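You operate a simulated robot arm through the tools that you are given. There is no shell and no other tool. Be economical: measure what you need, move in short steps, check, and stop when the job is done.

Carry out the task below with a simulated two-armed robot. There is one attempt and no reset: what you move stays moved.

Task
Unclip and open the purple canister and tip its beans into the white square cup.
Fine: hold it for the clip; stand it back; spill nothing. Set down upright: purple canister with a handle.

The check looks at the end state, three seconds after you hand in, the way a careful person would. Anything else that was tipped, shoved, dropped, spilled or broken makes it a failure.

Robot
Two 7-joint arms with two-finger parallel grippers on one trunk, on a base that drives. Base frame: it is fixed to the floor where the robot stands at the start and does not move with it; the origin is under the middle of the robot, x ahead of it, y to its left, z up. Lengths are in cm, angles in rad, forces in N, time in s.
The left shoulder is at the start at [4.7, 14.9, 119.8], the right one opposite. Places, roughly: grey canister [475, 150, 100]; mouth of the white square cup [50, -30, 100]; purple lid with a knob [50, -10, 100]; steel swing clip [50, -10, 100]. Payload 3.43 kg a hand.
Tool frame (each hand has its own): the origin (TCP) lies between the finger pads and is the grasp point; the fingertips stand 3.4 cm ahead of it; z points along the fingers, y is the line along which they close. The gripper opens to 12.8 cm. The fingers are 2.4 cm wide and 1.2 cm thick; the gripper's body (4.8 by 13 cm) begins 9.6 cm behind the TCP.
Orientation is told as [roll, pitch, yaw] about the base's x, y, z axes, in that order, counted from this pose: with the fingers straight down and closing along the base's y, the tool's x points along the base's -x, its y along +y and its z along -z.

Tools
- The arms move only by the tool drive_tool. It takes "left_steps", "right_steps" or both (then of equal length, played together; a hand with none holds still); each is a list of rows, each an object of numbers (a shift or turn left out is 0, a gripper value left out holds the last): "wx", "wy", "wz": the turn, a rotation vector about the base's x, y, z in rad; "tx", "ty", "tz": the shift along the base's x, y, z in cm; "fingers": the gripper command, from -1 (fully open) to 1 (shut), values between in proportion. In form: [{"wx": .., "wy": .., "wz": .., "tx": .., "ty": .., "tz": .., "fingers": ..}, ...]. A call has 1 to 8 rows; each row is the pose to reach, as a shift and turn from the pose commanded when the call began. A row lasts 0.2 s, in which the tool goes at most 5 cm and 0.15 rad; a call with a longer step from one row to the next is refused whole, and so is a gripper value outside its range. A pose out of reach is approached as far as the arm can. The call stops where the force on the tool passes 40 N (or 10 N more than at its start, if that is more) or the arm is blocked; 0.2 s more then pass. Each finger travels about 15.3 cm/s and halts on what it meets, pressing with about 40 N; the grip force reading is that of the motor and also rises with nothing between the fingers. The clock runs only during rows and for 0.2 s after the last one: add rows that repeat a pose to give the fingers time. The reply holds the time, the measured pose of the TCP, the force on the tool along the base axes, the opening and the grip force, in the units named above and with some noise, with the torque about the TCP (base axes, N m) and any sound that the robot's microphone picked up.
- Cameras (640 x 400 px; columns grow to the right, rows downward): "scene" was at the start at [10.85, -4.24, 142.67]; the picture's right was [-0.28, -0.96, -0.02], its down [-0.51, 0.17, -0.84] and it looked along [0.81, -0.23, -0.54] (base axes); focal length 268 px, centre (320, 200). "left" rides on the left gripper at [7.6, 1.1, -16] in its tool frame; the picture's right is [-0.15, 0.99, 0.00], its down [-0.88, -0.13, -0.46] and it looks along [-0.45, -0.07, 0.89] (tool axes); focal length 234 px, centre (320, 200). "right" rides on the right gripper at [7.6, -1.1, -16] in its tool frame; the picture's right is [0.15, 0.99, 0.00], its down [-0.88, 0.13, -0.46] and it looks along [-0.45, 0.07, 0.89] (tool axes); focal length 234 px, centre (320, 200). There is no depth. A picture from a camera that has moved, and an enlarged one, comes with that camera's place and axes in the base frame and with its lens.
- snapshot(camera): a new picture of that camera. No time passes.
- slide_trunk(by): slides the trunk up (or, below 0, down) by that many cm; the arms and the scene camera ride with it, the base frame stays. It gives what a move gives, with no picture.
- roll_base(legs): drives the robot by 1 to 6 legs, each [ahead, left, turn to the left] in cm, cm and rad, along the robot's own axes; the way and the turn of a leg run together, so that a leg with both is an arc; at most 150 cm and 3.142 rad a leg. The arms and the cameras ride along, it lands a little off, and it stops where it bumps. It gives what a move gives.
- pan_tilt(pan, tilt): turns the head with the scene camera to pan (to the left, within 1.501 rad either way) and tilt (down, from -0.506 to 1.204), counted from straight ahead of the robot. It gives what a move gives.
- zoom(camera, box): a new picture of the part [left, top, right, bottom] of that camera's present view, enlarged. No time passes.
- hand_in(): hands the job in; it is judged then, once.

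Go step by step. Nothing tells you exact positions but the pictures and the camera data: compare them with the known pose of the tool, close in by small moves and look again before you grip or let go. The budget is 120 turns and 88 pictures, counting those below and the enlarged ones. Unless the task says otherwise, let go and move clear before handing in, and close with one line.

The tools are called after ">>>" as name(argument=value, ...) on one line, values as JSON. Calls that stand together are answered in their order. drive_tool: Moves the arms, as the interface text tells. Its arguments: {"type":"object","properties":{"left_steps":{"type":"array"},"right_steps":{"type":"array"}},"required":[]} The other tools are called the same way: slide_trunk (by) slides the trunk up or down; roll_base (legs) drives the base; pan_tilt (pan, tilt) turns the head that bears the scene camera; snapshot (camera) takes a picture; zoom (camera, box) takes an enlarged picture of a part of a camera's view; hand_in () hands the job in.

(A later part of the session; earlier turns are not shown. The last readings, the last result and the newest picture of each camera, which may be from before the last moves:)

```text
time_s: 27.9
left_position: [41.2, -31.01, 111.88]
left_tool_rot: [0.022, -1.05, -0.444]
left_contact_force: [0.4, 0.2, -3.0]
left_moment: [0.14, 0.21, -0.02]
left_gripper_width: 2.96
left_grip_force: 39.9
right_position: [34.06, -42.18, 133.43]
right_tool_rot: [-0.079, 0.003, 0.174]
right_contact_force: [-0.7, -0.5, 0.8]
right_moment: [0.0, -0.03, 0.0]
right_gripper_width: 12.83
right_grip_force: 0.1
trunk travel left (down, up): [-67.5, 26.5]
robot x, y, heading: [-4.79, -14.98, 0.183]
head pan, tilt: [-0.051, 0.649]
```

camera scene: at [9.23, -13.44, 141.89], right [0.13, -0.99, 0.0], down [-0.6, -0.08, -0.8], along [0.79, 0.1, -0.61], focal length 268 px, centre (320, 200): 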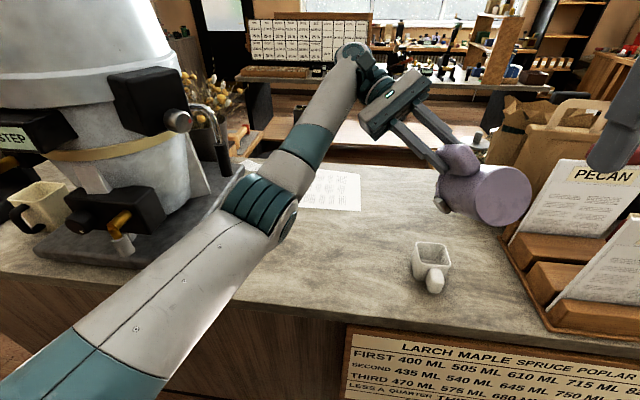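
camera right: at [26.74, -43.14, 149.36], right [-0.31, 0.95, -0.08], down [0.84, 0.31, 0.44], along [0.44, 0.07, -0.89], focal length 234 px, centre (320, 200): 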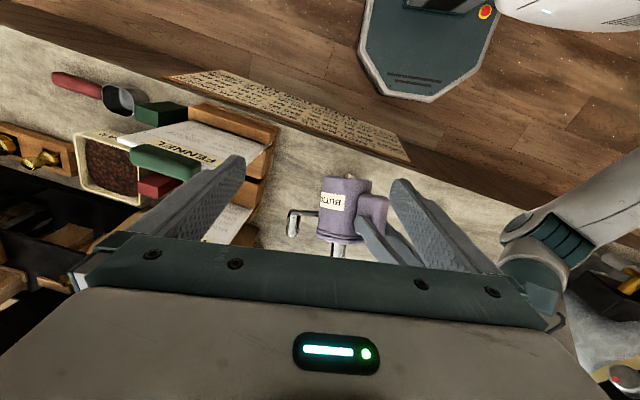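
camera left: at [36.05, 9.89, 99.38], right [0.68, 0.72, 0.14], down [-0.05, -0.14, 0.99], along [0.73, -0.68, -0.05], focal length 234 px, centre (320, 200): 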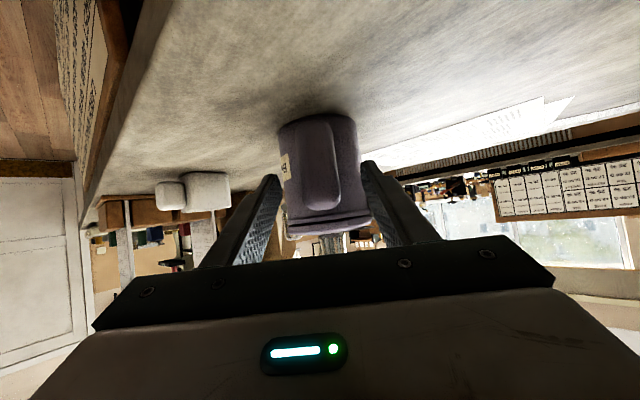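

Back upright. I'll carry it to the work spot (canister centre ≈ [53, -12]) and set it on the counter, still held.

>>> drive_tool(left_steps=[{"tx": 1, "ty": 4.5, "wz": -0.05}, {"tx": 2, "ty": 9, "wz": -0.1}, {"tx": 3, "ty": 13.5, "wz": -0.15}, {"tx": 4, "ty": 18, "wz": -0.2}, {"tx": 5, "ty": 22, "tz": -1, "wz": -0.26}, {"tx": 5.8, "ty": 24, "tz": -5, "wz": -0.26}, {"tx": 5.8, "ty": 24, "tz": -9, "wz": -0.26}, {"tx": 5.8, "ty": 24, "tz": -12, "wz": -0.26}])

>>> drive_tool(left_steps=[{"tz": -0.8}, {"tz": -1.5}, {"tz": -1.8}, {"tz": -1.95}])

>>> zoom(camera="scene", box=[250, 170, 410, 290])

```text
time_s: 29.8
left_position: [47.01, -6.92, 99.57]
left_tool_rot: [0.017, -1.05, -0.7]
left_contact_force: [-0.4, 0.5, -2.4]
left_moment: [0.18, 0.2, -0.03]
left_gripper_width: 2.97
left_grip_force: 40.2
right_position: [34.09, -41.97, 133.41]
right_tool_rot: [-0.08, 0.002, 0.173]
right_contact_force: [-0.5, 0.6, 0.2]
right_moment: [-0.02, 0.01, -0.01]
right_gripper_width: 12.8
right_grip_force: 0.1
trunk travel left (down, up): [-67.5, 26.5]
robot x, y, heading: [-4.43, -15.6, 0.179]
head pan, tilt: [-0.051, 0.649]
```

```text
time_s: 30.8
left_position: [47.07, -6.98, 97.99]
left_tool_rot: [0.019, -1.05, -0.701]
left_contact_force: [0.8, 0.9, 4.4]
left_moment: [-0.34, -0.06, 0.03]
left_gripper_width: 2.97
left_grip_force: 40.0
right_position: [34.02, -41.95, 133.5]
right_tool_rot: [-0.078, 0.002, 0.172]
right_contact_force: [-0.3, -0.5, 0.6]
right_moment: [0.04, 0.03, -0.01]
right_gripper_width: 12.8
right_grip_force: 0.0
trunk travel left (down, up): [-67.5, 26.5]
robot x, y, heading: [-4.44, -15.44, 0.18]
head pan, tilt: [-0.051, 0.649]
```

```text
3.33 times, centred on (330, 230) of scene
camera zoom: at [9.13, -13.38, 141.91], right [0.13, -0.99, 0.0], down [-0.6, -0.08, -0.8], along [0.79, 0.1, -0.6], focal length 894 px, centre (287, 100)
```

zoom: 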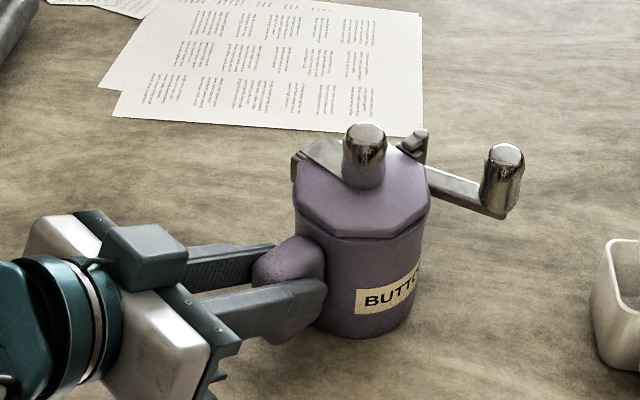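

The canister stands, held at the handle, with the lid knob near [53.7, -12.8] and the lever knob near [57.5, -22.2]. I'll bring the right hand above the lever knob and turn it so its fingers close across the lever.

>>> drive_tool(right_steps=[{"tx": 3, "ty": 2, "tz": -1, "wx": 0.04}, {"tx": 6, "ty": 4.5, "tz": -2.5, "wx": 0.077, "wy": 0.012}, {"tx": 9, "ty": 7, "tz": -4.5, "wx": 0.077, "wy": 0.012}, {"tx": 12, "ty": 9.5, "tz": -7, "wx": 0.077, "wy": 0.012}, {"tx": 15, "ty": 12, "tz": -9, "wx": 0.077, "wy": 0.012}, {"tx": 18, "ty": 14.5, "tz": -11, "wx": 0.077, "wy": 0.012}, {"tx": 21, "ty": 17, "tz": -13, "wx": 0.077, "wy": 0.012}, {"tx": 23.4, "ty": 19.8, "tz": -14, "wx": 0.077, "wy": 0.012}])

>>> drive_tool(right_steps=[{"wz": -0.14}, {"wz": -0.28}, {"wz": -0.42}, {"wz": -0.56}, {"wz": -0.7}, {"wz": -0.84}, {"wz": -0.98}, {"wz": -1.12}])

>>> drive_tool(right_steps=[{"wz": -0.14}, {"wz": -0.28}, {"wz": -0.42}, {"wz": -0.45, "fingers": -0.1}, {"wz": -0.45}])

>>> snapshot(camera="right")

>>> snapshot(camera="scene")

```text
time_s: 32.5
left_position: [47.04, -7.1, 98.03]
left_tool_rot: [0.018, -1.051, -0.701]
left_contact_force: [-0.1, -2.1, 13.0]
left_moment: [-1.29, -0.28, -0.23]
left_gripper_width: 2.98
left_grip_force: 39.9
right_position: [57.43, -22.14, 119.36]
right_tool_rot: [0.0, 0.002, 0.174]
right_contact_force: [-0.1, 0.4, 0.0]
right_moment: [-0.01, 0.01, 0.01]
right_gripper_width: 12.8
right_grip_force: 0.0
trunk travel left (down, up): [-67.5, 26.5]
robot x, y, heading: [-4.43, -15.67, 0.183]
head pan, tilt: [-0.051, 0.649]
```

```text
time_s: 34.4
left_position: [47.03, -7.02, 98.02]
left_tool_rot: [0.022, -1.05, -0.702]
left_contact_force: [0.5, -0.8, 12.3]
left_moment: [-1.07, -0.36, -0.01]
left_gripper_width: 2.96
left_grip_force: 39.9
right_position: [57.42, -22.32, 119.68]
right_tool_rot: [-0.001, 0.001, -0.951]
right_contact_force: [-0.3, 0.4, 0.0]
right_moment: [0.03, -0.01, 0.01]
right_gripper_width: 12.81
right_grip_force: 0.1
trunk travel left (down, up): [-67.5, 26.5]
robot x, y, heading: [-4.66, -15.5, 0.178]
head pan, tilt: [-0.051, 0.649]
```

```text
time_s: 35.5
left_position: [47.01, -6.99, 98.02]
left_tool_rot: [0.02, -1.048, -0.703]
left_contact_force: [0.9, 0.5, 13.8]
left_moment: [-0.86, -0.19, -0.01]
left_gripper_width: 2.95
left_grip_force: 39.5
right_position: [57.31, -22.17, 119.5]
right_tool_rot: [-0.002, 0.001, -1.398]
right_contact_force: [0.0, 0.5, -0.5]
right_moment: [0.03, -0.01, 0.01]
right_gripper_width: 7.02
right_grip_force: 0.0
trunk travel left (down, up): [-67.5, 26.5]
robot x, y, heading: [-4.3, -15.24, 0.177]
head pan, tilt: [-0.051, 0.649]
```

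```text
53 pictures are left
camera right: at [54.9, -14.89, 135.46], right [0.95, 0.31, 0.0], down [0.28, -0.85, 0.46], along [0.14, -0.43, -0.89], focal length 234 px, centre (320, 200)
```

right: 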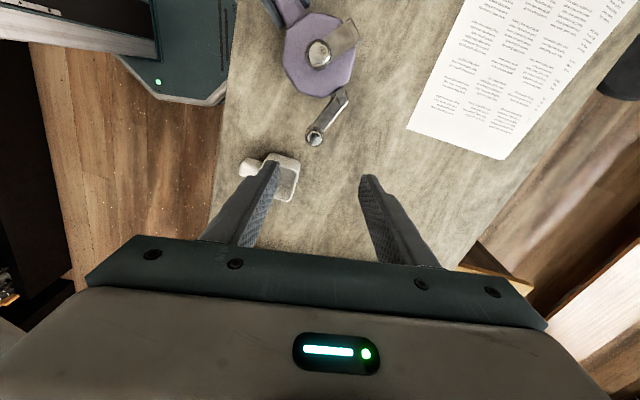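

```text
52 pictures are left
camera scene: at [9.04, -13.4, 141.91], right [0.13, -0.99, 0.0], down [-0.6, -0.08, -0.8], along [0.79, 0.1, -0.6], focal length 268 px, centre (320, 200)
```

scene: 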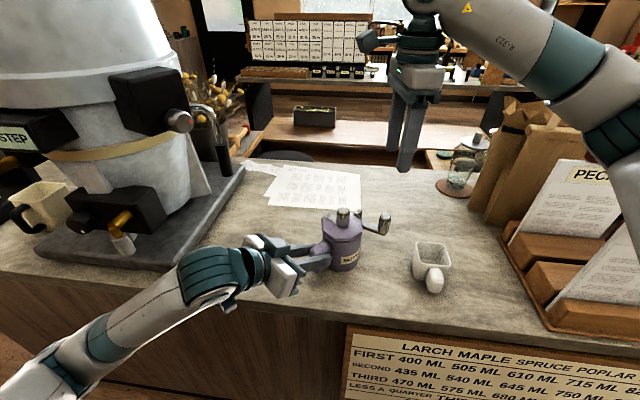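

The lever knob is near [56.5, -21.9] by both cameras. I'll descend to just above it and check.

>>> drive_tool(right_steps=[{"tx": -0.8, "ty": 0.3, "tz": -4}, {"tx": -0.8, "ty": 0.3, "tz": -8}, {"tx": -0.8, "ty": 0.3, "tz": -11.5}, {"tx": -0.8, "ty": 0.3, "tz": -12.5}])

>>> snapshot(camera="right")

>>> zoom(camera="scene", box=[300, 140, 460, 280])

```text
time_s: 36.5
left_position: [46.98, -6.88, 97.99]
left_tool_rot: [0.018, -1.05, -0.701]
left_contact_force: [0.2, 0.2, 12.4]
left_moment: [-0.77, -0.17, -0.02]
left_gripper_width: 2.99
left_grip_force: 40.0
right_position: [56.52, -21.88, 107.09]
right_tool_rot: [0.0, 0.0, -1.398]
right_contact_force: [0.2, -0.4, -0.5]
right_moment: [-0.01, 0.0, 0.0]
right_gripper_width: 7.06
right_grip_force: 0.1
trunk travel left (down, up): [-67.5, 26.5]
robot x, y, heading: [-4.33, -15.31, 0.179]
head pan, tilt: [-0.051, 0.649]
```

```text
51 pictures are left
camera right: at [54.11, -14.53, 122.93], right [0.95, 0.31, 0.0], down [0.28, -0.85, 0.46], along [0.14, -0.43, -0.89], focal length 234 px, centre (320, 200)
```

right: 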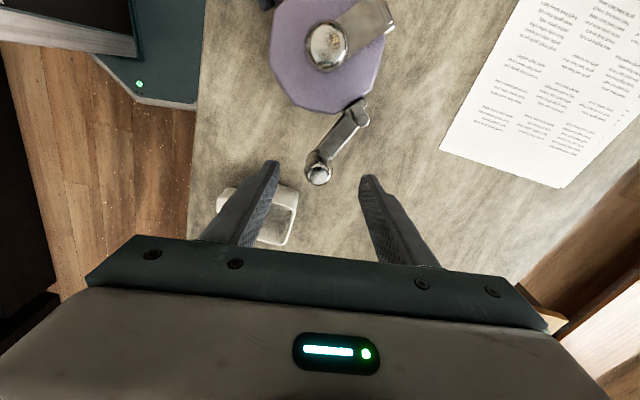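

```text
2.86 times, centred on (380, 210) of scene
camera zoom: at [9.04, -13.39, 141.91], right [0.13, -0.99, 0.0], down [-0.6, -0.08, -0.8], along [0.79, 0.1, -0.6], focal length 767 px, centre (149, 171)
```

zoom: 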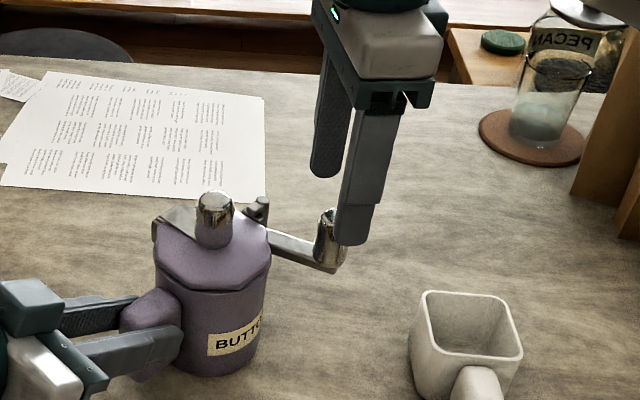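

Aligned over the knob. I'll descend around it and close to a loose cage (~3.5 cm).

>>> drive_tool(right_steps=[{"tz": -3}, {"tz": -5.6}, {"tz": -5.6, "fingers": 0.45}, {"tz": -5.6, "fingers": 0.45}])

>>> snapshot(camera="right")

>>> zoom(camera="scene", box=[300, 160, 440, 280])

```text
time_s: 37.5
left_position: [47.01, -6.27, 97.91]
left_tool_rot: [0.01, -1.054, -0.69]
left_contact_force: [-6.5, 7.4, 14.8]
left_moment: [-0.06, -0.19, -0.54]
left_gripper_width: 2.96
left_grip_force: 40.3
right_position: [56.55, -21.2, 101.64]
right_tool_rot: [-0.002, -0.005, -1.395]
right_contact_force: [5.2, -0.6, -0.7]
right_moment: [-0.02, -0.15, -0.09]
right_gripper_width: 3.78
right_grip_force: 2.3
trunk travel left (down, up): [-67.5, 26.5]
robot x, y, heading: [-4.27, -15.58, 0.188]
head pan, tilt: [-0.051, 0.649]
```

```text
49 pictures are left
camera right: at [54.18, -13.8, 117.44], right [0.95, 0.32, 0.0], down [0.28, -0.84, 0.46], along [0.14, -0.44, -0.89], focal length 234 px, centre (320, 200)
```

right: 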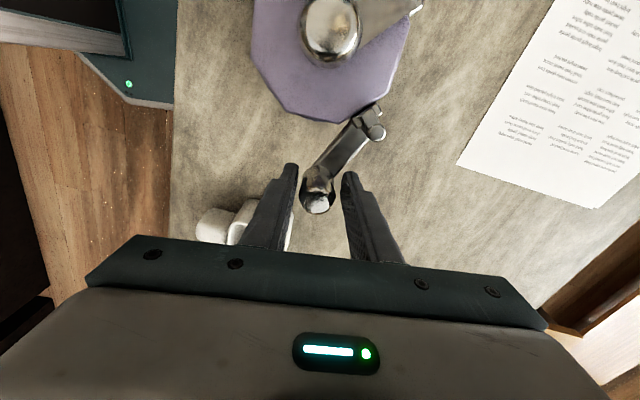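

```text
3.33 times, centred on (370, 220) of scene
camera zoom: at [9.14, -12.47, 141.89], right [0.13, -0.99, 0.01], down [-0.6, -0.08, -0.8], along [0.79, 0.1, -0.61], focal length 894 px, centre (153, 133)
```

zoom: 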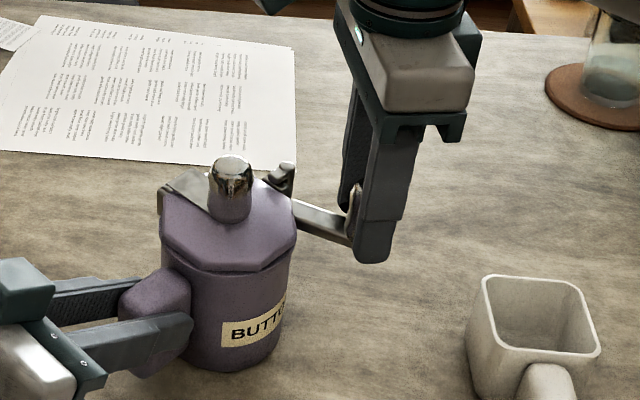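

The knob is caged. I'll swing it a little counter-clockwise (away from the body) about the post and see whether it turns freely.

>>> drive_tool(right_steps=[{"tx": 0.6, "ty": -0.1, "wz": 0.1}, {"tx": 1.25, "ty": -0.2, "wz": 0.2}, {"tx": 1.88, "ty": -0.23, "wz": 0.3}, {"tx": 1.88, "ty": -0.23, "wz": 0.3}])

>>> snapshot(camera="right")

```text
time_s: 38.5
left_position: [47.05, -7.2, 98.05]
left_tool_rot: [0.019, -1.049, -0.702]
left_contact_force: [6.6, -2.0, 12.0]
left_moment: [-0.93, -0.55, 0.64]
left_gripper_width: 2.97
left_grip_force: 40.3
right_position: [58.41, -22.31, 101.27]
right_tool_rot: [-0.001, 0.002, -1.098]
right_contact_force: [-2.1, -2.0, 0.0]
right_moment: [-0.06, 0.07, -0.03]
right_gripper_width: 3.68
right_grip_force: 1.1
trunk travel left (down, up): [-67.5, 26.5]
robot x, y, heading: [-4.53, -15.52, 0.176]
head pan, tilt: [-0.051, 0.649]
```

```text
47 pictures are left
camera right: at [54.01, -15.96, 117.26], right [0.81, 0.58, 0.0], down [0.52, -0.72, 0.45], along [0.26, -0.37, -0.89], focal length 234 px, centre (320, 200)
```

right: 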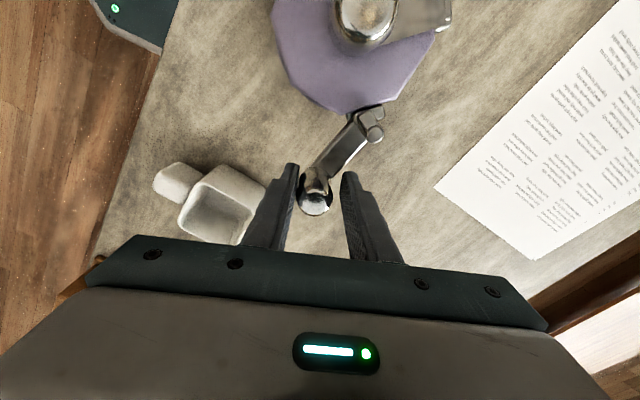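

The lever turned with the hand at only ~3 N. I'll keep swinging, to about 75° total.

>>> drive_tool(right_steps=[{"tx": 0.94, "ty": 0.1, "wz": 0.148}, {"tx": 1.86, "ty": 0.34, "wz": 0.296}, {"tx": 2.74, "ty": 0.71, "wz": 0.444}, {"tx": 3.54, "ty": 1.21, "wz": 0.592}, {"tx": 4.26, "ty": 1.82, "wz": 0.74}, {"tx": 4.89, "ty": 2.54, "wz": 0.888}, {"tx": 5.4, "ty": 3.33, "wz": 1.036}])

>>> snapshot(camera="right")

>>> zoom(camera="scene", box=[300, 160, 440, 280])

```text
time_s: 40.1
left_position: [46.98, -6.89, 98.01]
left_tool_rot: [0.025, -1.047, -0.701]
left_contact_force: [2.0, 8.4, 10.1]
left_moment: [-0.03, -0.31, 2.13]
left_gripper_width: 3.04
left_grip_force: 40.4
right_position: [63.61, -18.89, 101.52]
right_tool_rot: [-0.003, 0.0, -0.062]
right_contact_force: [-3.0, -11.4, 3.0]
right_moment: [-0.41, 0.13, -0.1]
right_gripper_width: 4.22
right_grip_force: 5.8
trunk travel left (down, up): [-67.5, 26.5]
robot x, y, heading: [-4.47, -15.95, 0.177]
head pan, tilt: [-0.051, 0.649]
```

```text
46 pictures are left
camera right: at [56.09, -19.49, 117.4], right [-0.09, 1.0, 0.0], down [0.89, 0.08, 0.45], along [0.45, 0.04, -0.89], focal length 234 px, centre (320, 200)
```

right: 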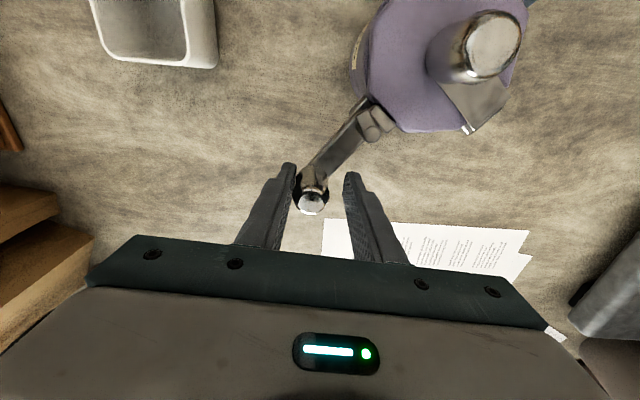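

```text
3.33 times, centred on (370, 220) of scene
camera zoom: at [9.02, -13.45, 141.91], right [0.13, -0.99, 0.0], down [-0.6, -0.08, -0.8], along [0.79, 0.1, -0.6], focal length 894 px, centre (153, 133)
```

zoom: 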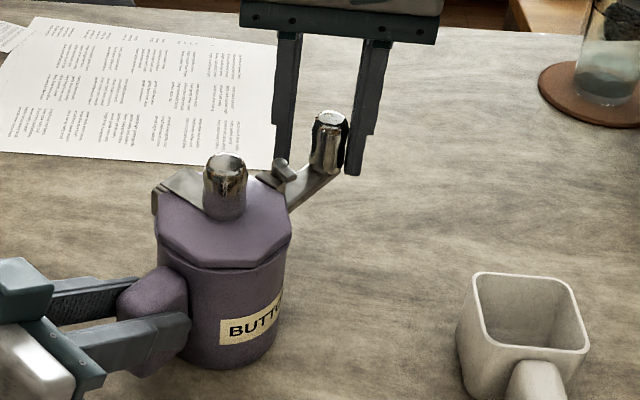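

The lever now points away and meets resistance, likely its stop. I'll look closely at the hook against the lid.

>>> zoom(camera="right", box=[290, 60, 450, 220])

>>> zoom(camera="scene", box=[330, 185, 380, 230])

```text
2.50 times, centred on (370, 140) of right
camera zoom: at [56.09, -19.49, 117.4], right [-0.09, 1.0, 0.0], down [0.89, 0.08, 0.45], along [0.45, 0.04, -0.89], focal length 585 px, centre (195, 350)
```

zoom: 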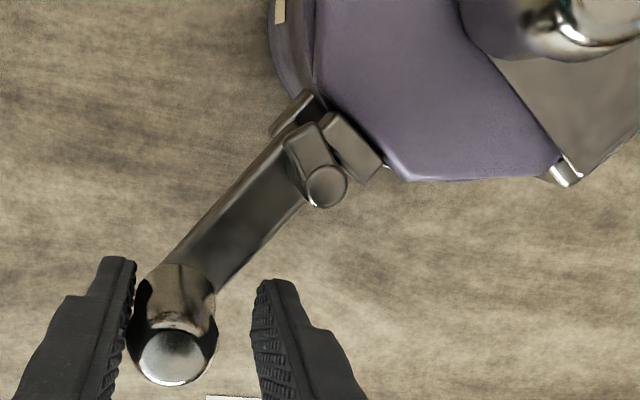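

```text
8.89 times, centred on (355, 208) of scene
camera zoom: at [9.02, -13.45, 141.91], right [0.13, -0.99, 0.0], down [-0.6, -0.08, -0.8], along [0.79, 0.1, -0.6], focal length 2385 px, centre (9, 133)
```

zoom: 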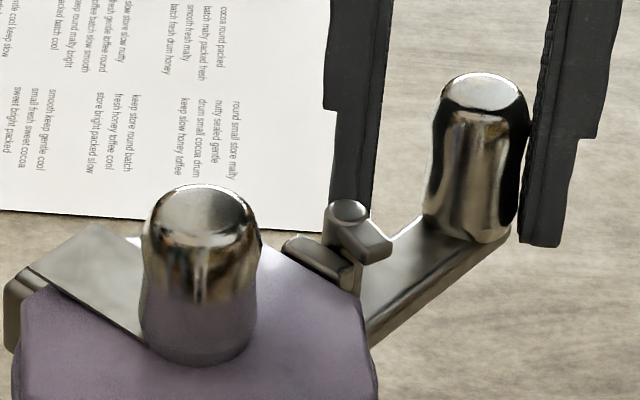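

The hook now appears swung clear of the lid's tab. I'll nudge a bit further to be sure it's against its stop, then release the cage and rise.

>>> drive_tool(right_steps=[{"tx": 0.3, "ty": 0.5, "wz": 0.08}, {"tx": 0.5, "ty": 1.0, "wz": 0.15}])

>>> drive_tool(right_steps=[{"ty": -0.8, "fingers": -0.1}, {"ty": -0.8, "fingers": -0.1}, {"ty": -0.8, "tz": 4}, {"ty": -0.8, "tz": 9}, {"ty": -0.8, "tz": 14}])

>>> zoom(camera="scene", box=[310, 180, 400, 255])

>>> snapshot(camera="right")

```text
time_s: 40.8
left_position: [47.02, -7.01, 97.94]
left_tool_rot: [0.021, -1.047, -0.7]
left_contact_force: [1.4, 9.6, 7.4]
left_moment: [0.09, 0.01, 2.33]
left_gripper_width: 3.31
left_grip_force: 40.2
right_position: [64.35, -17.86, 101.49]
right_tool_rot: [0.0, 0.0, 0.087]
right_contact_force: [-0.1, -13.9, 3.3]
right_moment: [-0.54, -0.07, -0.06]
right_gripper_width: 4.36
right_grip_force: 7.3
trunk travel left (down, up): [-67.5, 26.5]
robot x, y, heading: [-4.71, -15.66, 0.175]
head pan, tilt: [-0.051, 0.649]
```

```text
time_s: 42.0
left_position: [47.05, -6.91, 97.93]
left_tool_rot: [0.019, -1.047, -0.7]
left_contact_force: [-2.1, 1.0, 2.4]
left_moment: [-0.07, 0.23, -0.1]
left_gripper_width: 3.01
left_grip_force: 40.3
right_position: [64.16, -18.72, 115.56]
right_tool_rot: [-0.002, 0.0, 0.09]
right_contact_force: [0.0, -0.2, -0.5]
right_moment: [-0.01, 0.03, -0.01]
right_gripper_width: 7.04
right_grip_force: 0.0
trunk travel left (down, up): [-67.5, 26.5]
robot x, y, heading: [-4.44, -15.06, 0.18]
head pan, tilt: [-0.051, 0.649]
```

```text
5.33 times, centred on (355, 218) of scene
camera zoom: at [9.05, -13.38, 141.89], right [0.13, -0.99, 0.0], down [-0.6, -0.08, -0.8], along [0.79, 0.1, -0.6], focal length 1431 px, centre (133, 107)
```

zoom: 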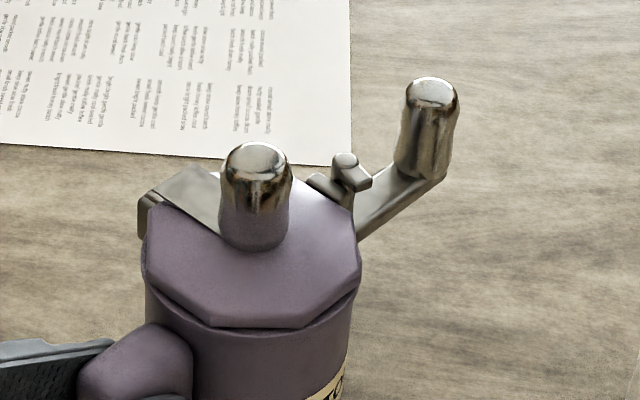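

```text
41 pictures are left
camera right: at [56.7, -20.39, 131.48], right [-0.23, 0.97, 0.0], down [0.87, 0.21, 0.45], along [0.44, 0.1, -0.89], focal length 234 px, centre (320, 200)
```

right: 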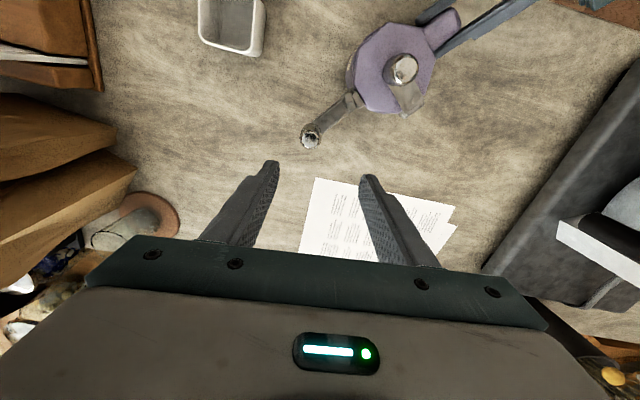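

The clip is open against its stop. Next is the lid, whose hinge lies about 50° to the far left. I'll move the right hand above the lid knob and yaw it so the fingers close along the hinge axis.

>>> drive_tool(right_steps=[{"tx": -2, "ty": 1, "wz": 0.14}, {"tx": -4, "ty": 2, "wz": 0.28}, {"tx": -6, "ty": 3, "wz": 0.42}, {"tx": -8, "ty": 4.5, "wz": 0.56}, {"tx": -10.5, "ty": 6.1, "wz": 0.7}, {"tx": -10.5, "ty": 6.1, "wz": 0.78}])

>>> snapshot(camera="right")

>>> zoom(camera="scene", box=[280, 150, 420, 280])

```text
time_s: 43.4
left_position: [47.07, -6.94, 97.95]
left_tool_rot: [0.019, -1.047, -0.702]
left_contact_force: [-0.1, 1.0, 0.3]
left_moment: [0.04, 0.2, -0.05]
left_gripper_width: 2.97
left_grip_force: 39.8
right_position: [53.88, -12.51, 115.39]
right_tool_rot: [-0.002, 0.0, 0.869]
right_contact_force: [-0.3, -0.4, -0.6]
right_moment: [0.0, 0.03, 0.01]
right_gripper_width: 7.04
right_grip_force: 0.1
trunk travel left (down, up): [-67.5, 26.5]
robot x, y, heading: [-4.77, -15.55, 0.181]
head pan, tilt: [-0.051, 0.649]
```

```text
40 pictures are left
camera right: at [49.83, -18.97, 131.27], right [-0.85, 0.53, 0.0], down [0.47, 0.76, 0.45], along [0.24, 0.39, -0.89], focal length 234 px, centre (320, 200)
```

right: 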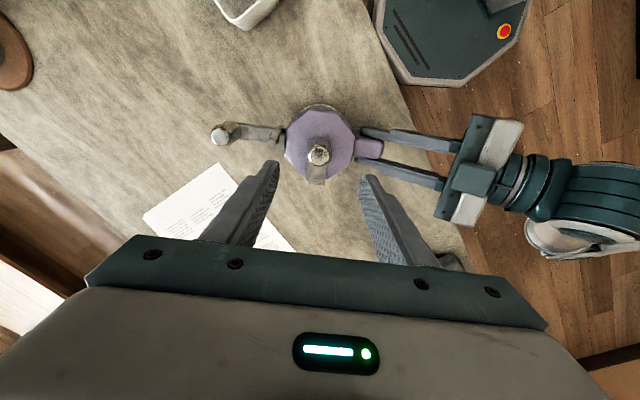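

```text
3.08 times, centred on (350, 215) of scene
camera zoom: at [9.18, -13.4, 141.89], right [0.13, -0.99, 0.0], down [-0.6, -0.08, -0.8], along [0.79, 0.1, -0.6], focal length 826 px, centre (228, 154)
```

zoom: 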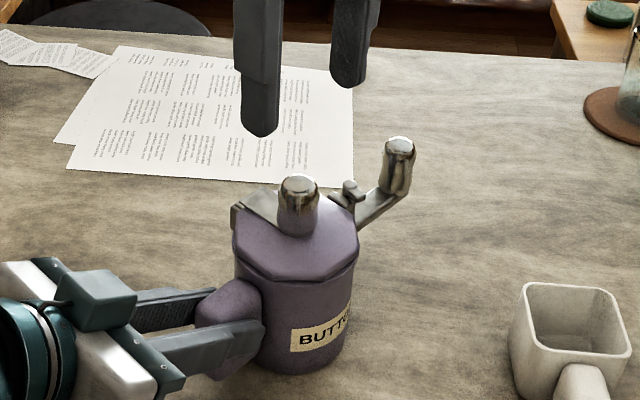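

The lid knob lies right under the hand, with the hinge strap pointing away along the camera's down direction. I'll descend around the knob and close lightly.

>>> drive_tool(right_steps=[{"tz": -4}, {"tz": -7}, {"tz": -8.7}, {"tz": -8.7, "fingers": 0.4}, {"tz": -8.7, "fingers": 0.7}, {"tz": -8.7, "fingers": 0.7}])

>>> zoom(camera="scene", box=[300, 170, 400, 260])

```text
time_s: 44.8
left_position: [47.18, -6.94, 97.93]
left_tool_rot: [0.019, -1.047, -0.701]
left_contact_force: [-8.6, 5.3, 1.5]
left_moment: [0.0, -0.23, 0.03]
left_gripper_width: 2.99
left_grip_force: 40.1
right_position: [53.96, -12.57, 106.71]
right_tool_rot: [-0.001, 0.001, 0.868]
right_contact_force: [8.5, -5.2, -0.9]
right_moment: [-0.59, -0.57, -0.04]
right_gripper_width: 2.86
right_grip_force: 40.0
trunk travel left (down, up): [-67.5, 26.5]
robot x, y, heading: [-4.28, -15.27, 0.184]
head pan, tilt: [-0.051, 0.649]
```

```text
4.44 times, centred on (350, 215) of scene
camera zoom: at [9.19, -13.39, 141.89], right [0.13, -0.99, 0.0], down [-0.6, -0.08, -0.8], along [0.79, 0.1, -0.6], focal length 1192 px, centre (187, 133)
```

zoom: 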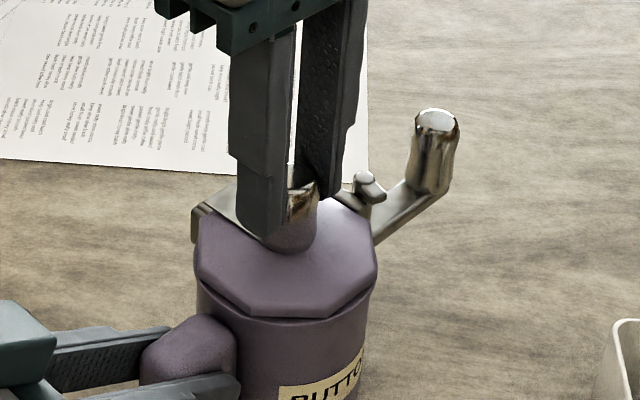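

The knob is gripped. I'll ease the pressure and lift along the hinge arc to about 35°.

>>> drive_tool(right_steps=[{"fingers": 0.6}, {"tx": 0.25, "ty": 0.35, "tz": 0.75, "wx": -0.06, "wy": 0.043}, {"tx": 0.55, "ty": 0.8, "tz": 1.43, "wx": -0.12, "wy": 0.086}, {"tx": 0.92, "ty": 1.32, "tz": 2.01, "wx": -0.185, "wy": 0.13}, {"tx": 1.32, "ty": 1.9, "tz": 2.5, "wx": -0.245, "wy": 0.17}])

>>> zoom(camera="scene", box=[280, 150, 420, 280])

```text
time_s: 46.0
left_position: [47.15, -6.81, 98.03]
left_tool_rot: [0.019, -1.053, -0.7]
left_contact_force: [1.6, -2.6, 18.5]
left_moment: [0.27, -1.3, -0.1]
left_gripper_width: 2.98
left_grip_force: 39.8
right_position: [55.28, -10.34, 109.04]
right_tool_rot: [-0.029, 0.3, 0.866]
right_contact_force: [-2.3, 1.0, -21.5]
right_moment: [-0.7, 0.0, 0.07]
right_gripper_width: 2.87
right_grip_force: 40.0
trunk travel left (down, up): [-67.5, 26.5]
robot x, y, heading: [-4.64, -15.33, 0.178]
head pan, tilt: [-0.051, 0.649]
```

```text
3.08 times, centred on (350, 215) of scene
camera zoom: at [9.19, -13.26, 141.88], right [0.13, -0.99, 0.0], down [-0.6, -0.08, -0.8], along [0.79, 0.1, -0.6], focal length 826 px, centre (228, 154)
```

zoom: 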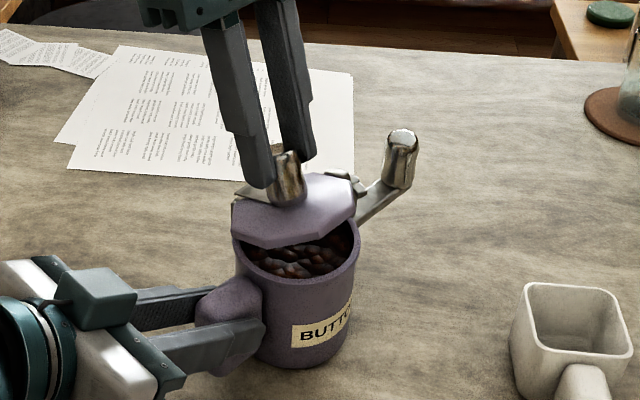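

The lid is opening and I can see the beans. I'll continue along the arc, turning the hand with the lid and pulling up less.

>>> drive_tool(right_steps=[{"tx": 0.44, "ty": 0.64, "tz": 0.1, "wx": -0.12, "wy": 0.085}, {"tx": 0.92, "ty": 1.32, "tz": 0.3, "wx": -0.24, "wy": 0.17}, {"tx": 1.4, "ty": 2.0, "tz": 0.4, "wx": -0.36, "wy": 0.25}, {"tx": 1.4, "ty": 2.0, "tz": 0.4, "wx": -0.36, "wy": 0.25}])

>>> zoom(camera="scene", box=[280, 150, 420, 280])

```text
time_s: 47.0
left_position: [47.1, -6.92, 97.65]
left_tool_rot: [0.014, -1.039, -0.696]
left_contact_force: [-22.5, 0.3, -11.9]
left_moment: [0.0, -0.14, -1.12]
left_gripper_width: 3.0
left_grip_force: 39.9
right_position: [55.13, -9.44, 109.18]
right_tool_rot: [-0.094, 0.727, 0.828]
right_contact_force: [23.0, -0.1, 8.8]
right_moment: [0.41, -1.48, 0.56]
right_gripper_width: 2.87
right_grip_force: 39.9
right hand out of reach, approached as far as the arm can: row 3, 4
trunk travel left (down, up): [-67.5, 26.5]
robot x, y, heading: [-4.41, -15.3, 0.181]
head pan, tilt: [-0.051, 0.649]
```

```text
3.08 times, centred on (350, 215) of scene
camera zoom: at [9.27, -13.53, 141.89], right [0.13, -0.99, 0.0], down [-0.6, -0.08, -0.8], along [0.79, 0.1, -0.61], focal length 826 px, centre (228, 154)
```

zoom: 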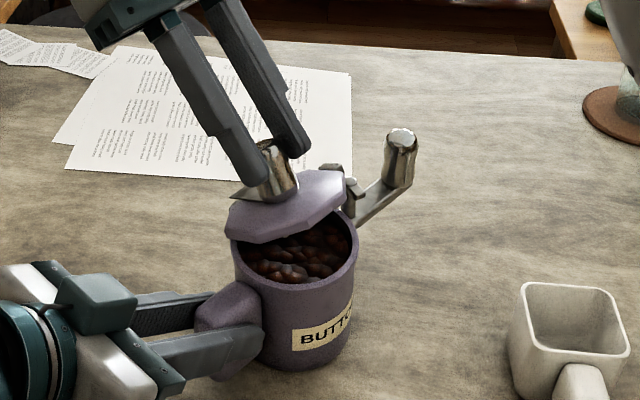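

The right arm is at its reach limit when tilting with the lid. I'll roll the hand back so the knob pivots between the pads, and then keep moving by translation.

>>> drive_tool(right_steps=[{"tx": -0.6, "ty": -0.6, "wx": 0.08, "wy": -0.06}, {"tx": -0.6, "ty": -0.6, "wx": 0.19, "wy": -0.13}, {"tx": -0.4, "ty": -0.4, "tz": 0.2, "wx": 0.3, "wy": -0.21}, {"tx": -0.2, "ty": -0.2, "tz": 0.3, "wx": 0.42, "wy": -0.29}])

>>> zoom(camera="scene", box=[280, 150, 420, 280])

```text
time_s: 48.0
left_position: [47.3, -7.01, 97.86]
left_tool_rot: [0.021, -1.046, -0.697]
left_contact_force: [9.5, 15.5, -7.8]
left_moment: [-0.03, 1.27, 1.38]
left_gripper_width: 3.13
left_grip_force: 40.1
right_position: [54.7, -9.59, 109.32]
right_tool_rot: [-0.018, 0.226, 0.869]
right_contact_force: [-8.6, -16.0, 3.3]
right_moment: [-1.44, 0.33, 0.03]
right_gripper_width: 3.06
right_grip_force: 40.3
trunk travel left (down, up): [-67.5, 26.5]
robot x, y, heading: [-4.21, -15.21, 0.177]
head pan, tilt: [-0.051, 0.649]
```

```text
3.08 times, centred on (350, 215) of scene
camera zoom: at [9.23, -13.63, 141.89], right [0.13, -0.99, 0.0], down [-0.6, -0.08, -0.8], along [0.79, 0.1, -0.6], focal length 826 px, centre (228, 154)
```

zoom: 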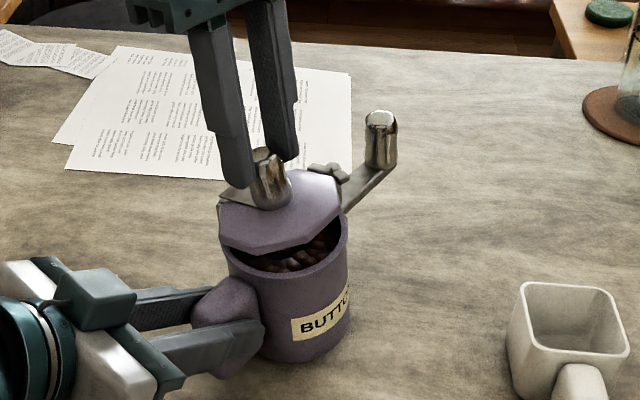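

The lid follows the hand rigidly. I'll release the knob here to see whether the lid stays up, and then regrip from a better angle.

>>> drive_tool(right_steps=[{"ty": -0.8, "tx": -0.2}, {"ty": -1.2, "tx": -0.3, "tz": -0.5}, {"ty": -1.6, "tx": -0.4, "tz": -1, "fingers": 0.5}, {"ty": -1.6, "tx": -0.4, "tz": -1, "fingers": 0.0}, {"ty": -1.6, "tx": -0.4, "tz": 3, "fingers": -0.1}, {"ty": -1.6, "tx": -0.4, "tz": 8}])

>>> zoom(camera="scene", box=[280, 150, 420, 280])

```text
time_s: 49.4
left_position: [47.06, -6.97, 97.96]
left_tool_rot: [0.02, -1.05, -0.701]
left_contact_force: [-0.3, 0.9, -3.9]
left_moment: [0.16, 0.24, 0.02]
left_gripper_width: 2.94
left_grip_force: 40.3
right_position: [54.29, -10.91, 117.44]
right_tool_rot: [-0.023, 0.224, 0.866]
right_contact_force: [0.2, 0.4, -0.3]
right_moment: [-0.01, -0.02, 0.04]
right_gripper_width: 7.05
right_grip_force: 0.0
trunk travel left (down, up): [-67.5, 26.5]
robot x, y, heading: [-4.16, -15.35, 0.185]
head pan, tilt: [-0.051, 0.649]
```

```text
3.08 times, centred on (350, 215) of scene
camera zoom: at [9.09, -13.32, 141.9], right [0.13, -0.99, 0.0], down [-0.6, -0.08, -0.8], along [0.79, 0.1, -0.6], focal length 826 px, centre (228, 154)
```

zoom: 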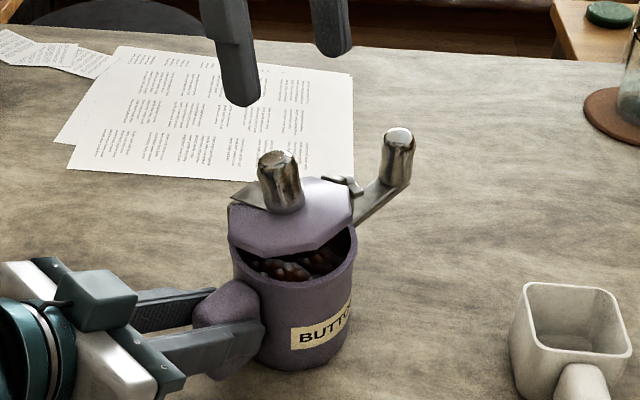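

The lid stays partly open by itself because the hinge is stiff. I'll regrip the knob with the right hand pointing forward and 35° down, so that turning it upright swings the lid fully open.

>>> drive_tool(right_steps=[{"tx": -0.5, "ty": -1, "tz": 0.5, "wx": 0.12, "wy": -0.084}, {"tx": -1, "ty": -2, "tz": 0.5, "wx": 0.24, "wy": -0.168}, {"tx": -1.7, "ty": -3, "tz": 0, "wx": 0.36, "wy": -0.252}, {"tx": -2.4, "ty": -4, "tz": -1, "wx": 0.48, "wy": -0.336}, {"tx": -3.0, "ty": -5, "tz": -2, "wx": 0.6, "wy": -0.42}, {"tx": -3.6, "ty": -5.7, "tz": -3, "wx": 0.72, "wy": -0.504}, {"tx": -4.0, "ty": -6.2, "tz": -4, "wx": 0.84, "wy": -0.588}, {"tx": -4.2, "ty": -6.3, "tz": -5, "wx": 0.96, "wy": -0.67}])

>>> snapshot(camera="right")

>>> zoom(camera="scene", box=[280, 130, 460, 280])

```text
time_s: 51.4
left_position: [44.83, -4.41, 99.28]
left_tool_rot: [0.069, -1.075, -0.582]
left_contact_force: [-1.5, -2.7, -1.6]
left_moment: [0.27, 0.24, 0.15]
left_gripper_width: 3.01
left_grip_force: 40.1
right_position: [48.67, -13.52, 113.86]
right_tool_rot: [0.086, -0.976, 1.019]
right_contact_force: [-4.9, -0.3, 1.5]
right_moment: [0.03, -0.31, -0.34]
right_gripper_width: 7.03
right_grip_force: 0.1
trunk travel left (down, up): [-67.5, 26.5]
robot x, y, heading: [-1.83, -19.9, 0.341]
head pan, tilt: [-0.051, 0.649]
stopped in row 8 (right hand): the arm was blocked; the commanded pose is now the measured one
```

```text
33 pictures are left
camera right: at [41.69, -29.6, 116.39], right [-0.92, 0.39, -0.07], down [-0.02, 0.14, 0.99], along [0.39, 0.91, -0.12], focal length 234 px, centre (320, 200)
```

right: 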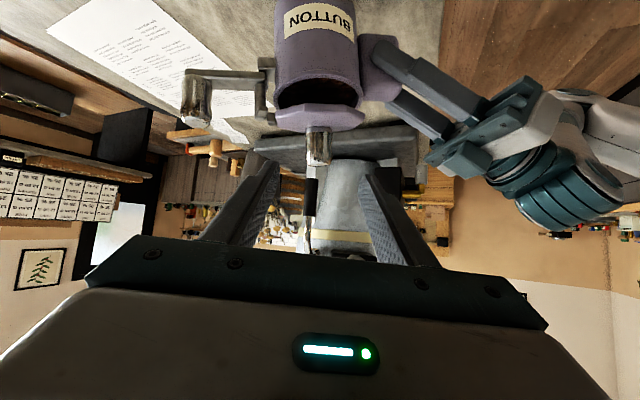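

```text
2.67 times, centred on (370, 205) of scene
camera zoom: at [11.18, -15.85, 141.76], right [0.29, -0.96, 0.0], down [-0.58, -0.17, -0.8], along [0.76, 0.23, -0.6], focal length 715 px, centre (187, 187)
```

zoom: 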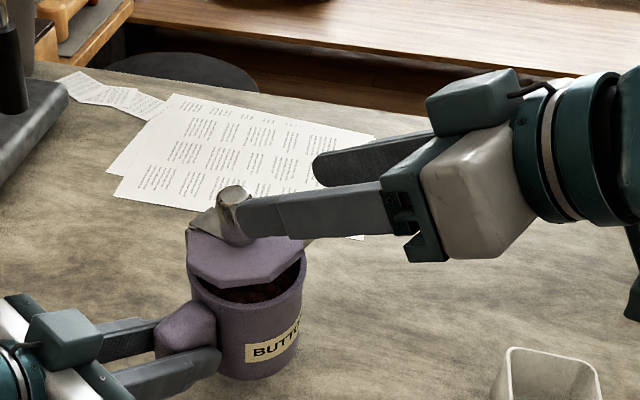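

The right arm was blocked by something and the base shifted a little. I'll look to the right to see what the arm is touching and whether the cup and menus are fine.

>>> pan_tilt(pan=-0.75, tilt=0.7)

>>> snapshot(camera="scene")

```text
time_s: 52.4
left_position: [48.13, -3.17, 97.99]
left_tool_rot: [0.019, -1.059, -0.583]
left_contact_force: [0.7, 0.5, -3.7]
left_moment: [0.15, 0.22, -0.02]
left_gripper_width: 2.99
left_grip_force: 40.3
right_position: [52.23, -12.9, 112.28]
right_tool_rot: [0.119, -0.94, 0.925]
right_contact_force: [0.1, -0.3, 1.1]
right_moment: [-0.01, 0.01, 0.03]
right_gripper_width: 7.04
right_grip_force: 0.1
trunk travel left (down, up): [-67.5, 26.5]
robot x, y, heading: [-1.98, -18.19, 0.297]
head pan, tilt: [-0.75, 0.7]
```

```text
31 pictures are left
camera scene: at [12.29, -18.96, 141.33], right [-0.44, -0.9, 0.01], down [-0.59, 0.28, -0.76], along [0.68, -0.34, -0.65], focal length 268 px, centre (320, 200)
```

scene: 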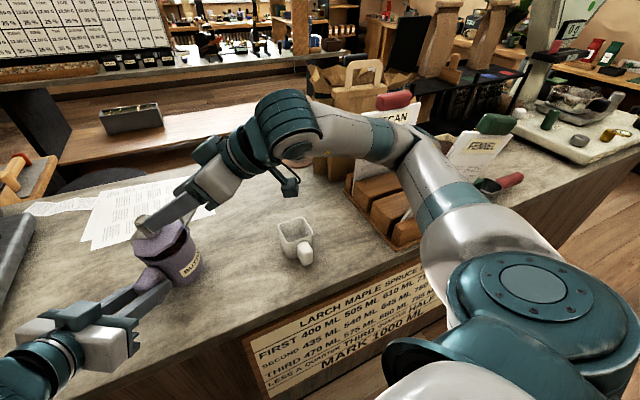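

The cards and cup still stand, and the arm is free again. The right hand already has the wanted orientation, so I'll check where it sits relative to the lid knob.

>>> snapshot(camera="right")

>>> zoom(camera="scene", box=[100, 160, 260, 300])

>>> zoom(camera="scene", box=[330, 70, 550, 270])

```text
30 pictures are left
camera right: at [44.28, -28.37, 115.44], right [-0.89, 0.45, -0.05], down [0.03, 0.16, 0.99], along [0.45, 0.88, -0.15], focal length 234 px, centre (320, 200)
```

right: 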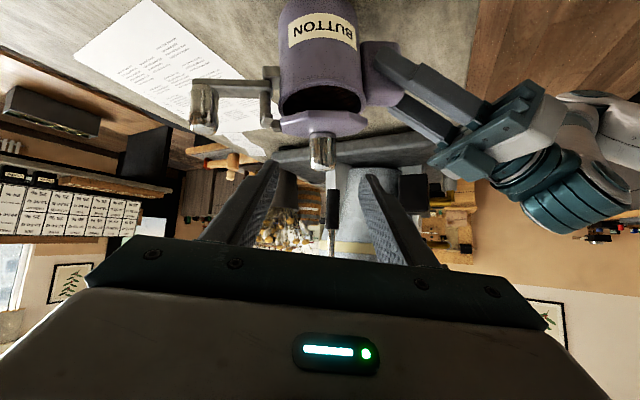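

```text
2.86 times, centred on (180, 230) of scene
camera zoom: at [12.29, -18.96, 141.33], right [-0.44, -0.9, 0.01], down [-0.59, 0.28, -0.76], along [0.68, -0.34, -0.65], focal length 767 px, centre (720, 114)
```

zoom: 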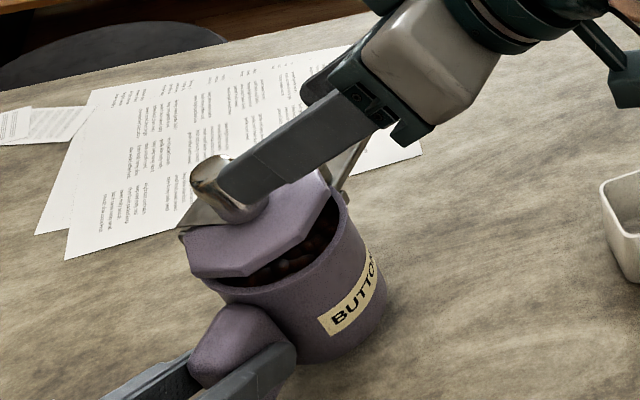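

```text
2.00 times, centred on (440, 170) of scene
camera zoom: at [12.29, -18.96, 141.33], right [-0.44, -0.9, 0.01], down [-0.59, 0.28, -0.76], along [0.68, -0.34, -0.65], focal length 537 px, centre (80, 260)
```

zoom: 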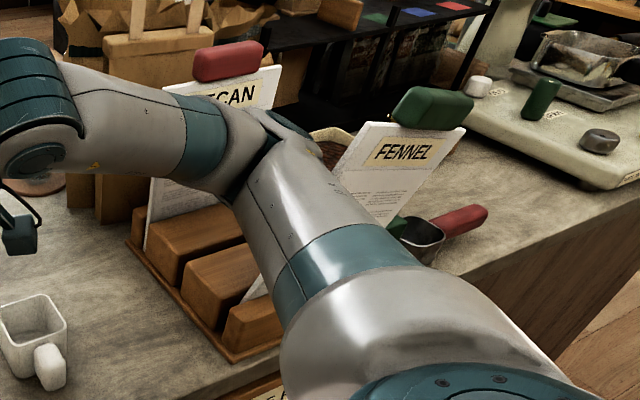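

Both cards look undisturbed. The knob (about [55.5, -7, 107.5]) is straight ahead along the fingers; I'll advance about 7 cm, which also draws the elbow away from the cards.

>>> drive_tool(right_steps=[{"tx": 0.9, "ty": 1.7, "tz": -1.3}, {"tx": 1.8, "ty": 3.4, "tz": -2.6}, {"tx": 2.6, "ty": 4.9, "tz": -3.6}])

>>> zoom(camera="scene", box=[100, 160, 260, 300])

>>> zoom(camera="right", box=[180, 60, 460, 260])

```text
time_s: 53.2
left_position: [46.43, -4.81, 98.71]
left_tool_rot: [0.039, -1.066, -0.631]
left_contact_force: [0.0, 0.2, -2.8]
left_moment: [0.16, 0.22, -0.01]
left_gripper_width: 2.99
left_grip_force: 40.0
right_position: [52.69, -10.16, 109.33]
right_tool_rot: [0.104, -0.949, 0.902]
right_contact_force: [-0.3, 0.2, 0.3]
right_moment: [0.0, 0.0, 0.0]
right_gripper_width: 7.04
right_grip_force: 0.0
trunk travel left (down, up): [-67.5, 26.5]
robot x, y, heading: [-2.8, -17.58, 0.267]
head pan, tilt: [-0.75, 0.7]
```

```text
2.86 times, centred on (180, 230) of scene
camera zoom: at [9.54, -19.58, 141.44], right [-0.47, -0.88, 0.01], down [-0.57, 0.3, -0.77], along [0.68, -0.36, -0.64], focal length 767 px, centre (720, 114)
```

zoom: 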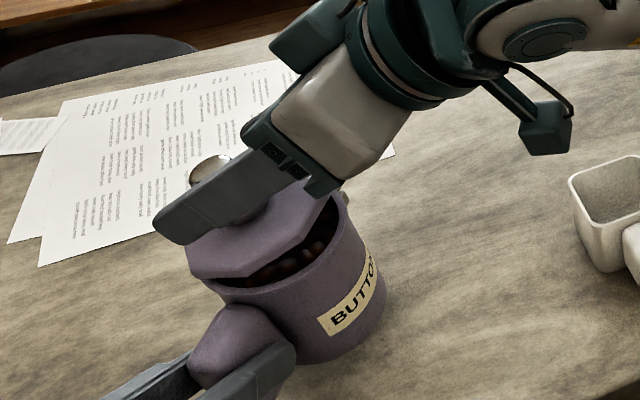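

```text
2.00 times, centred on (320, 160) of right
camera zoom: at [44.15, -25.29, 112.19], right [-0.88, 0.48, -0.06], down [0.02, 0.16, 0.99], along [0.48, 0.86, -0.15], focal length 468 px, centre (320, 280)
```

zoom: 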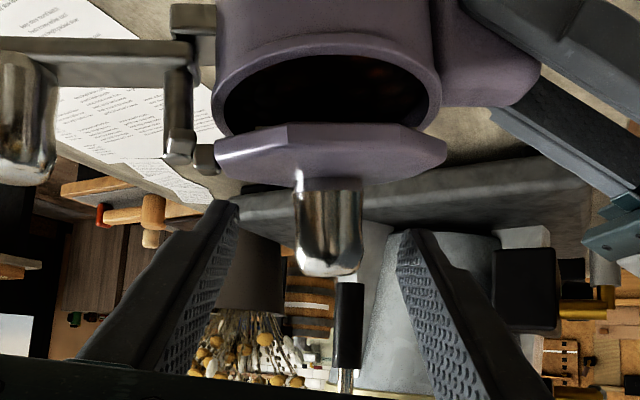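

The base is slowly easing back from the bump, carrying the arms along. I'll lift the canister slightly so it isn't dragged and wait for the base to settle.

>>> drive_tool(left_steps=[{"tz": 0.7}, {"tz": 1.5}, {"tz": 1.5}, {"tz": 1.5}, {"tz": 1.5}, {"tz": 1.5}, {"tz": 1.5}, {"tz": 1.5}], right_steps=[{"tz": 0.7}, {"tz": 1.5}, {"tz": 1.5}, {"tz": 1.5}, {"tz": 1.5}, {"tz": 1.5}, {"tz": 1.5}, {"tz": 1.5}])

>>> snapshot(camera="scene")

```text
time_s: 55.0
left_position: [46.52, -5.49, 100.3]
left_tool_rot: [0.05, -1.062, -0.641]
left_contact_force: [-0.4, -0.2, -3.1]
left_moment: [0.15, 0.21, 0.03]
left_gripper_width: 2.95
left_grip_force: 40.0
right_position: [52.76, -10.86, 110.87]
right_tool_rot: [0.112, -0.954, 0.895]
right_contact_force: [-0.1, 1.1, 0.0]
right_moment: [0.02, 0.01, 0.04]
right_gripper_width: 7.03
right_grip_force: 0.1
trunk travel left (down, up): [-67.5, 26.5]
robot x, y, heading: [-3.07, -18.22, 0.266]
head pan, tilt: [-0.75, 0.7]
```

```text
25 pictures are left
camera scene: at [9.75, -20.56, 141.45], right [-0.47, -0.88, 0.0], down [-0.57, 0.3, -0.76], along [0.68, -0.36, -0.64], focal length 268 px, centre (320, 200)
```

scene: 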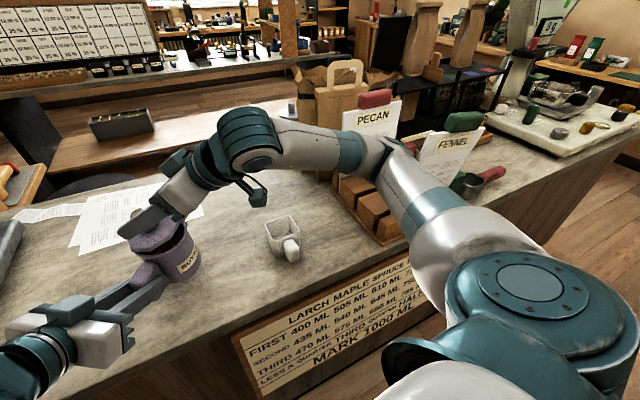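

The base has settled and the cards still stand. By my geometry the fingers now straddle the knob, so I'll close on it.

>>> drive_tool(right_steps=[{"fingers": 0.3}, {"fingers": 0.65}, {"fingers": 0.65}])

>>> zoom(camera="scene", box=[90, 170, 250, 300])

```text
time_s: 55.8
left_position: [46.58, -5.4, 100.36]
left_tool_rot: [0.052, -1.065, -0.64]
left_contact_force: [5.8, -5.3, 1.0]
left_moment: [0.93, 0.95, -0.4]
left_gripper_width: 2.99
left_grip_force: 39.5
right_position: [52.76, -10.7, 110.76]
right_tool_rot: [0.112, -0.952, 0.9]
right_contact_force: [-6.1, 5.4, -1.3]
right_moment: [-0.51, -0.35, 0.41]
right_gripper_width: 3.16
right_grip_force: 40.1
trunk travel left (down, up): [-67.5, 26.5]
robot x, y, heading: [-2.74, -17.7, 0.262]
head pan, tilt: [-0.75, 0.7]
```

```text
3.08 times, centred on (170, 235) of scene
camera zoom: at [9.76, -20.53, 141.46], right [-0.47, -0.88, 0.0], down [-0.57, 0.3, -0.76], along [0.68, -0.36, -0.64], focal length 826 px, centre (782, 92)
```

zoom: 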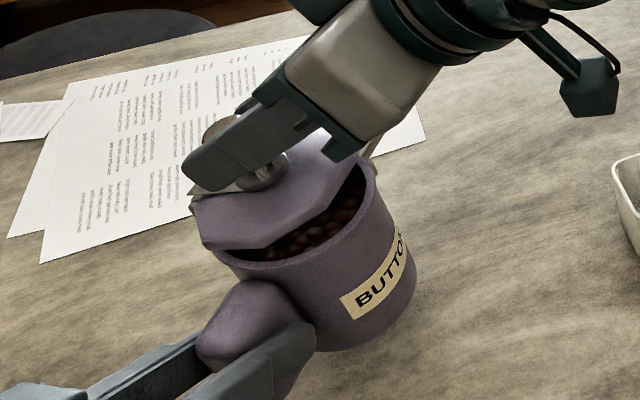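

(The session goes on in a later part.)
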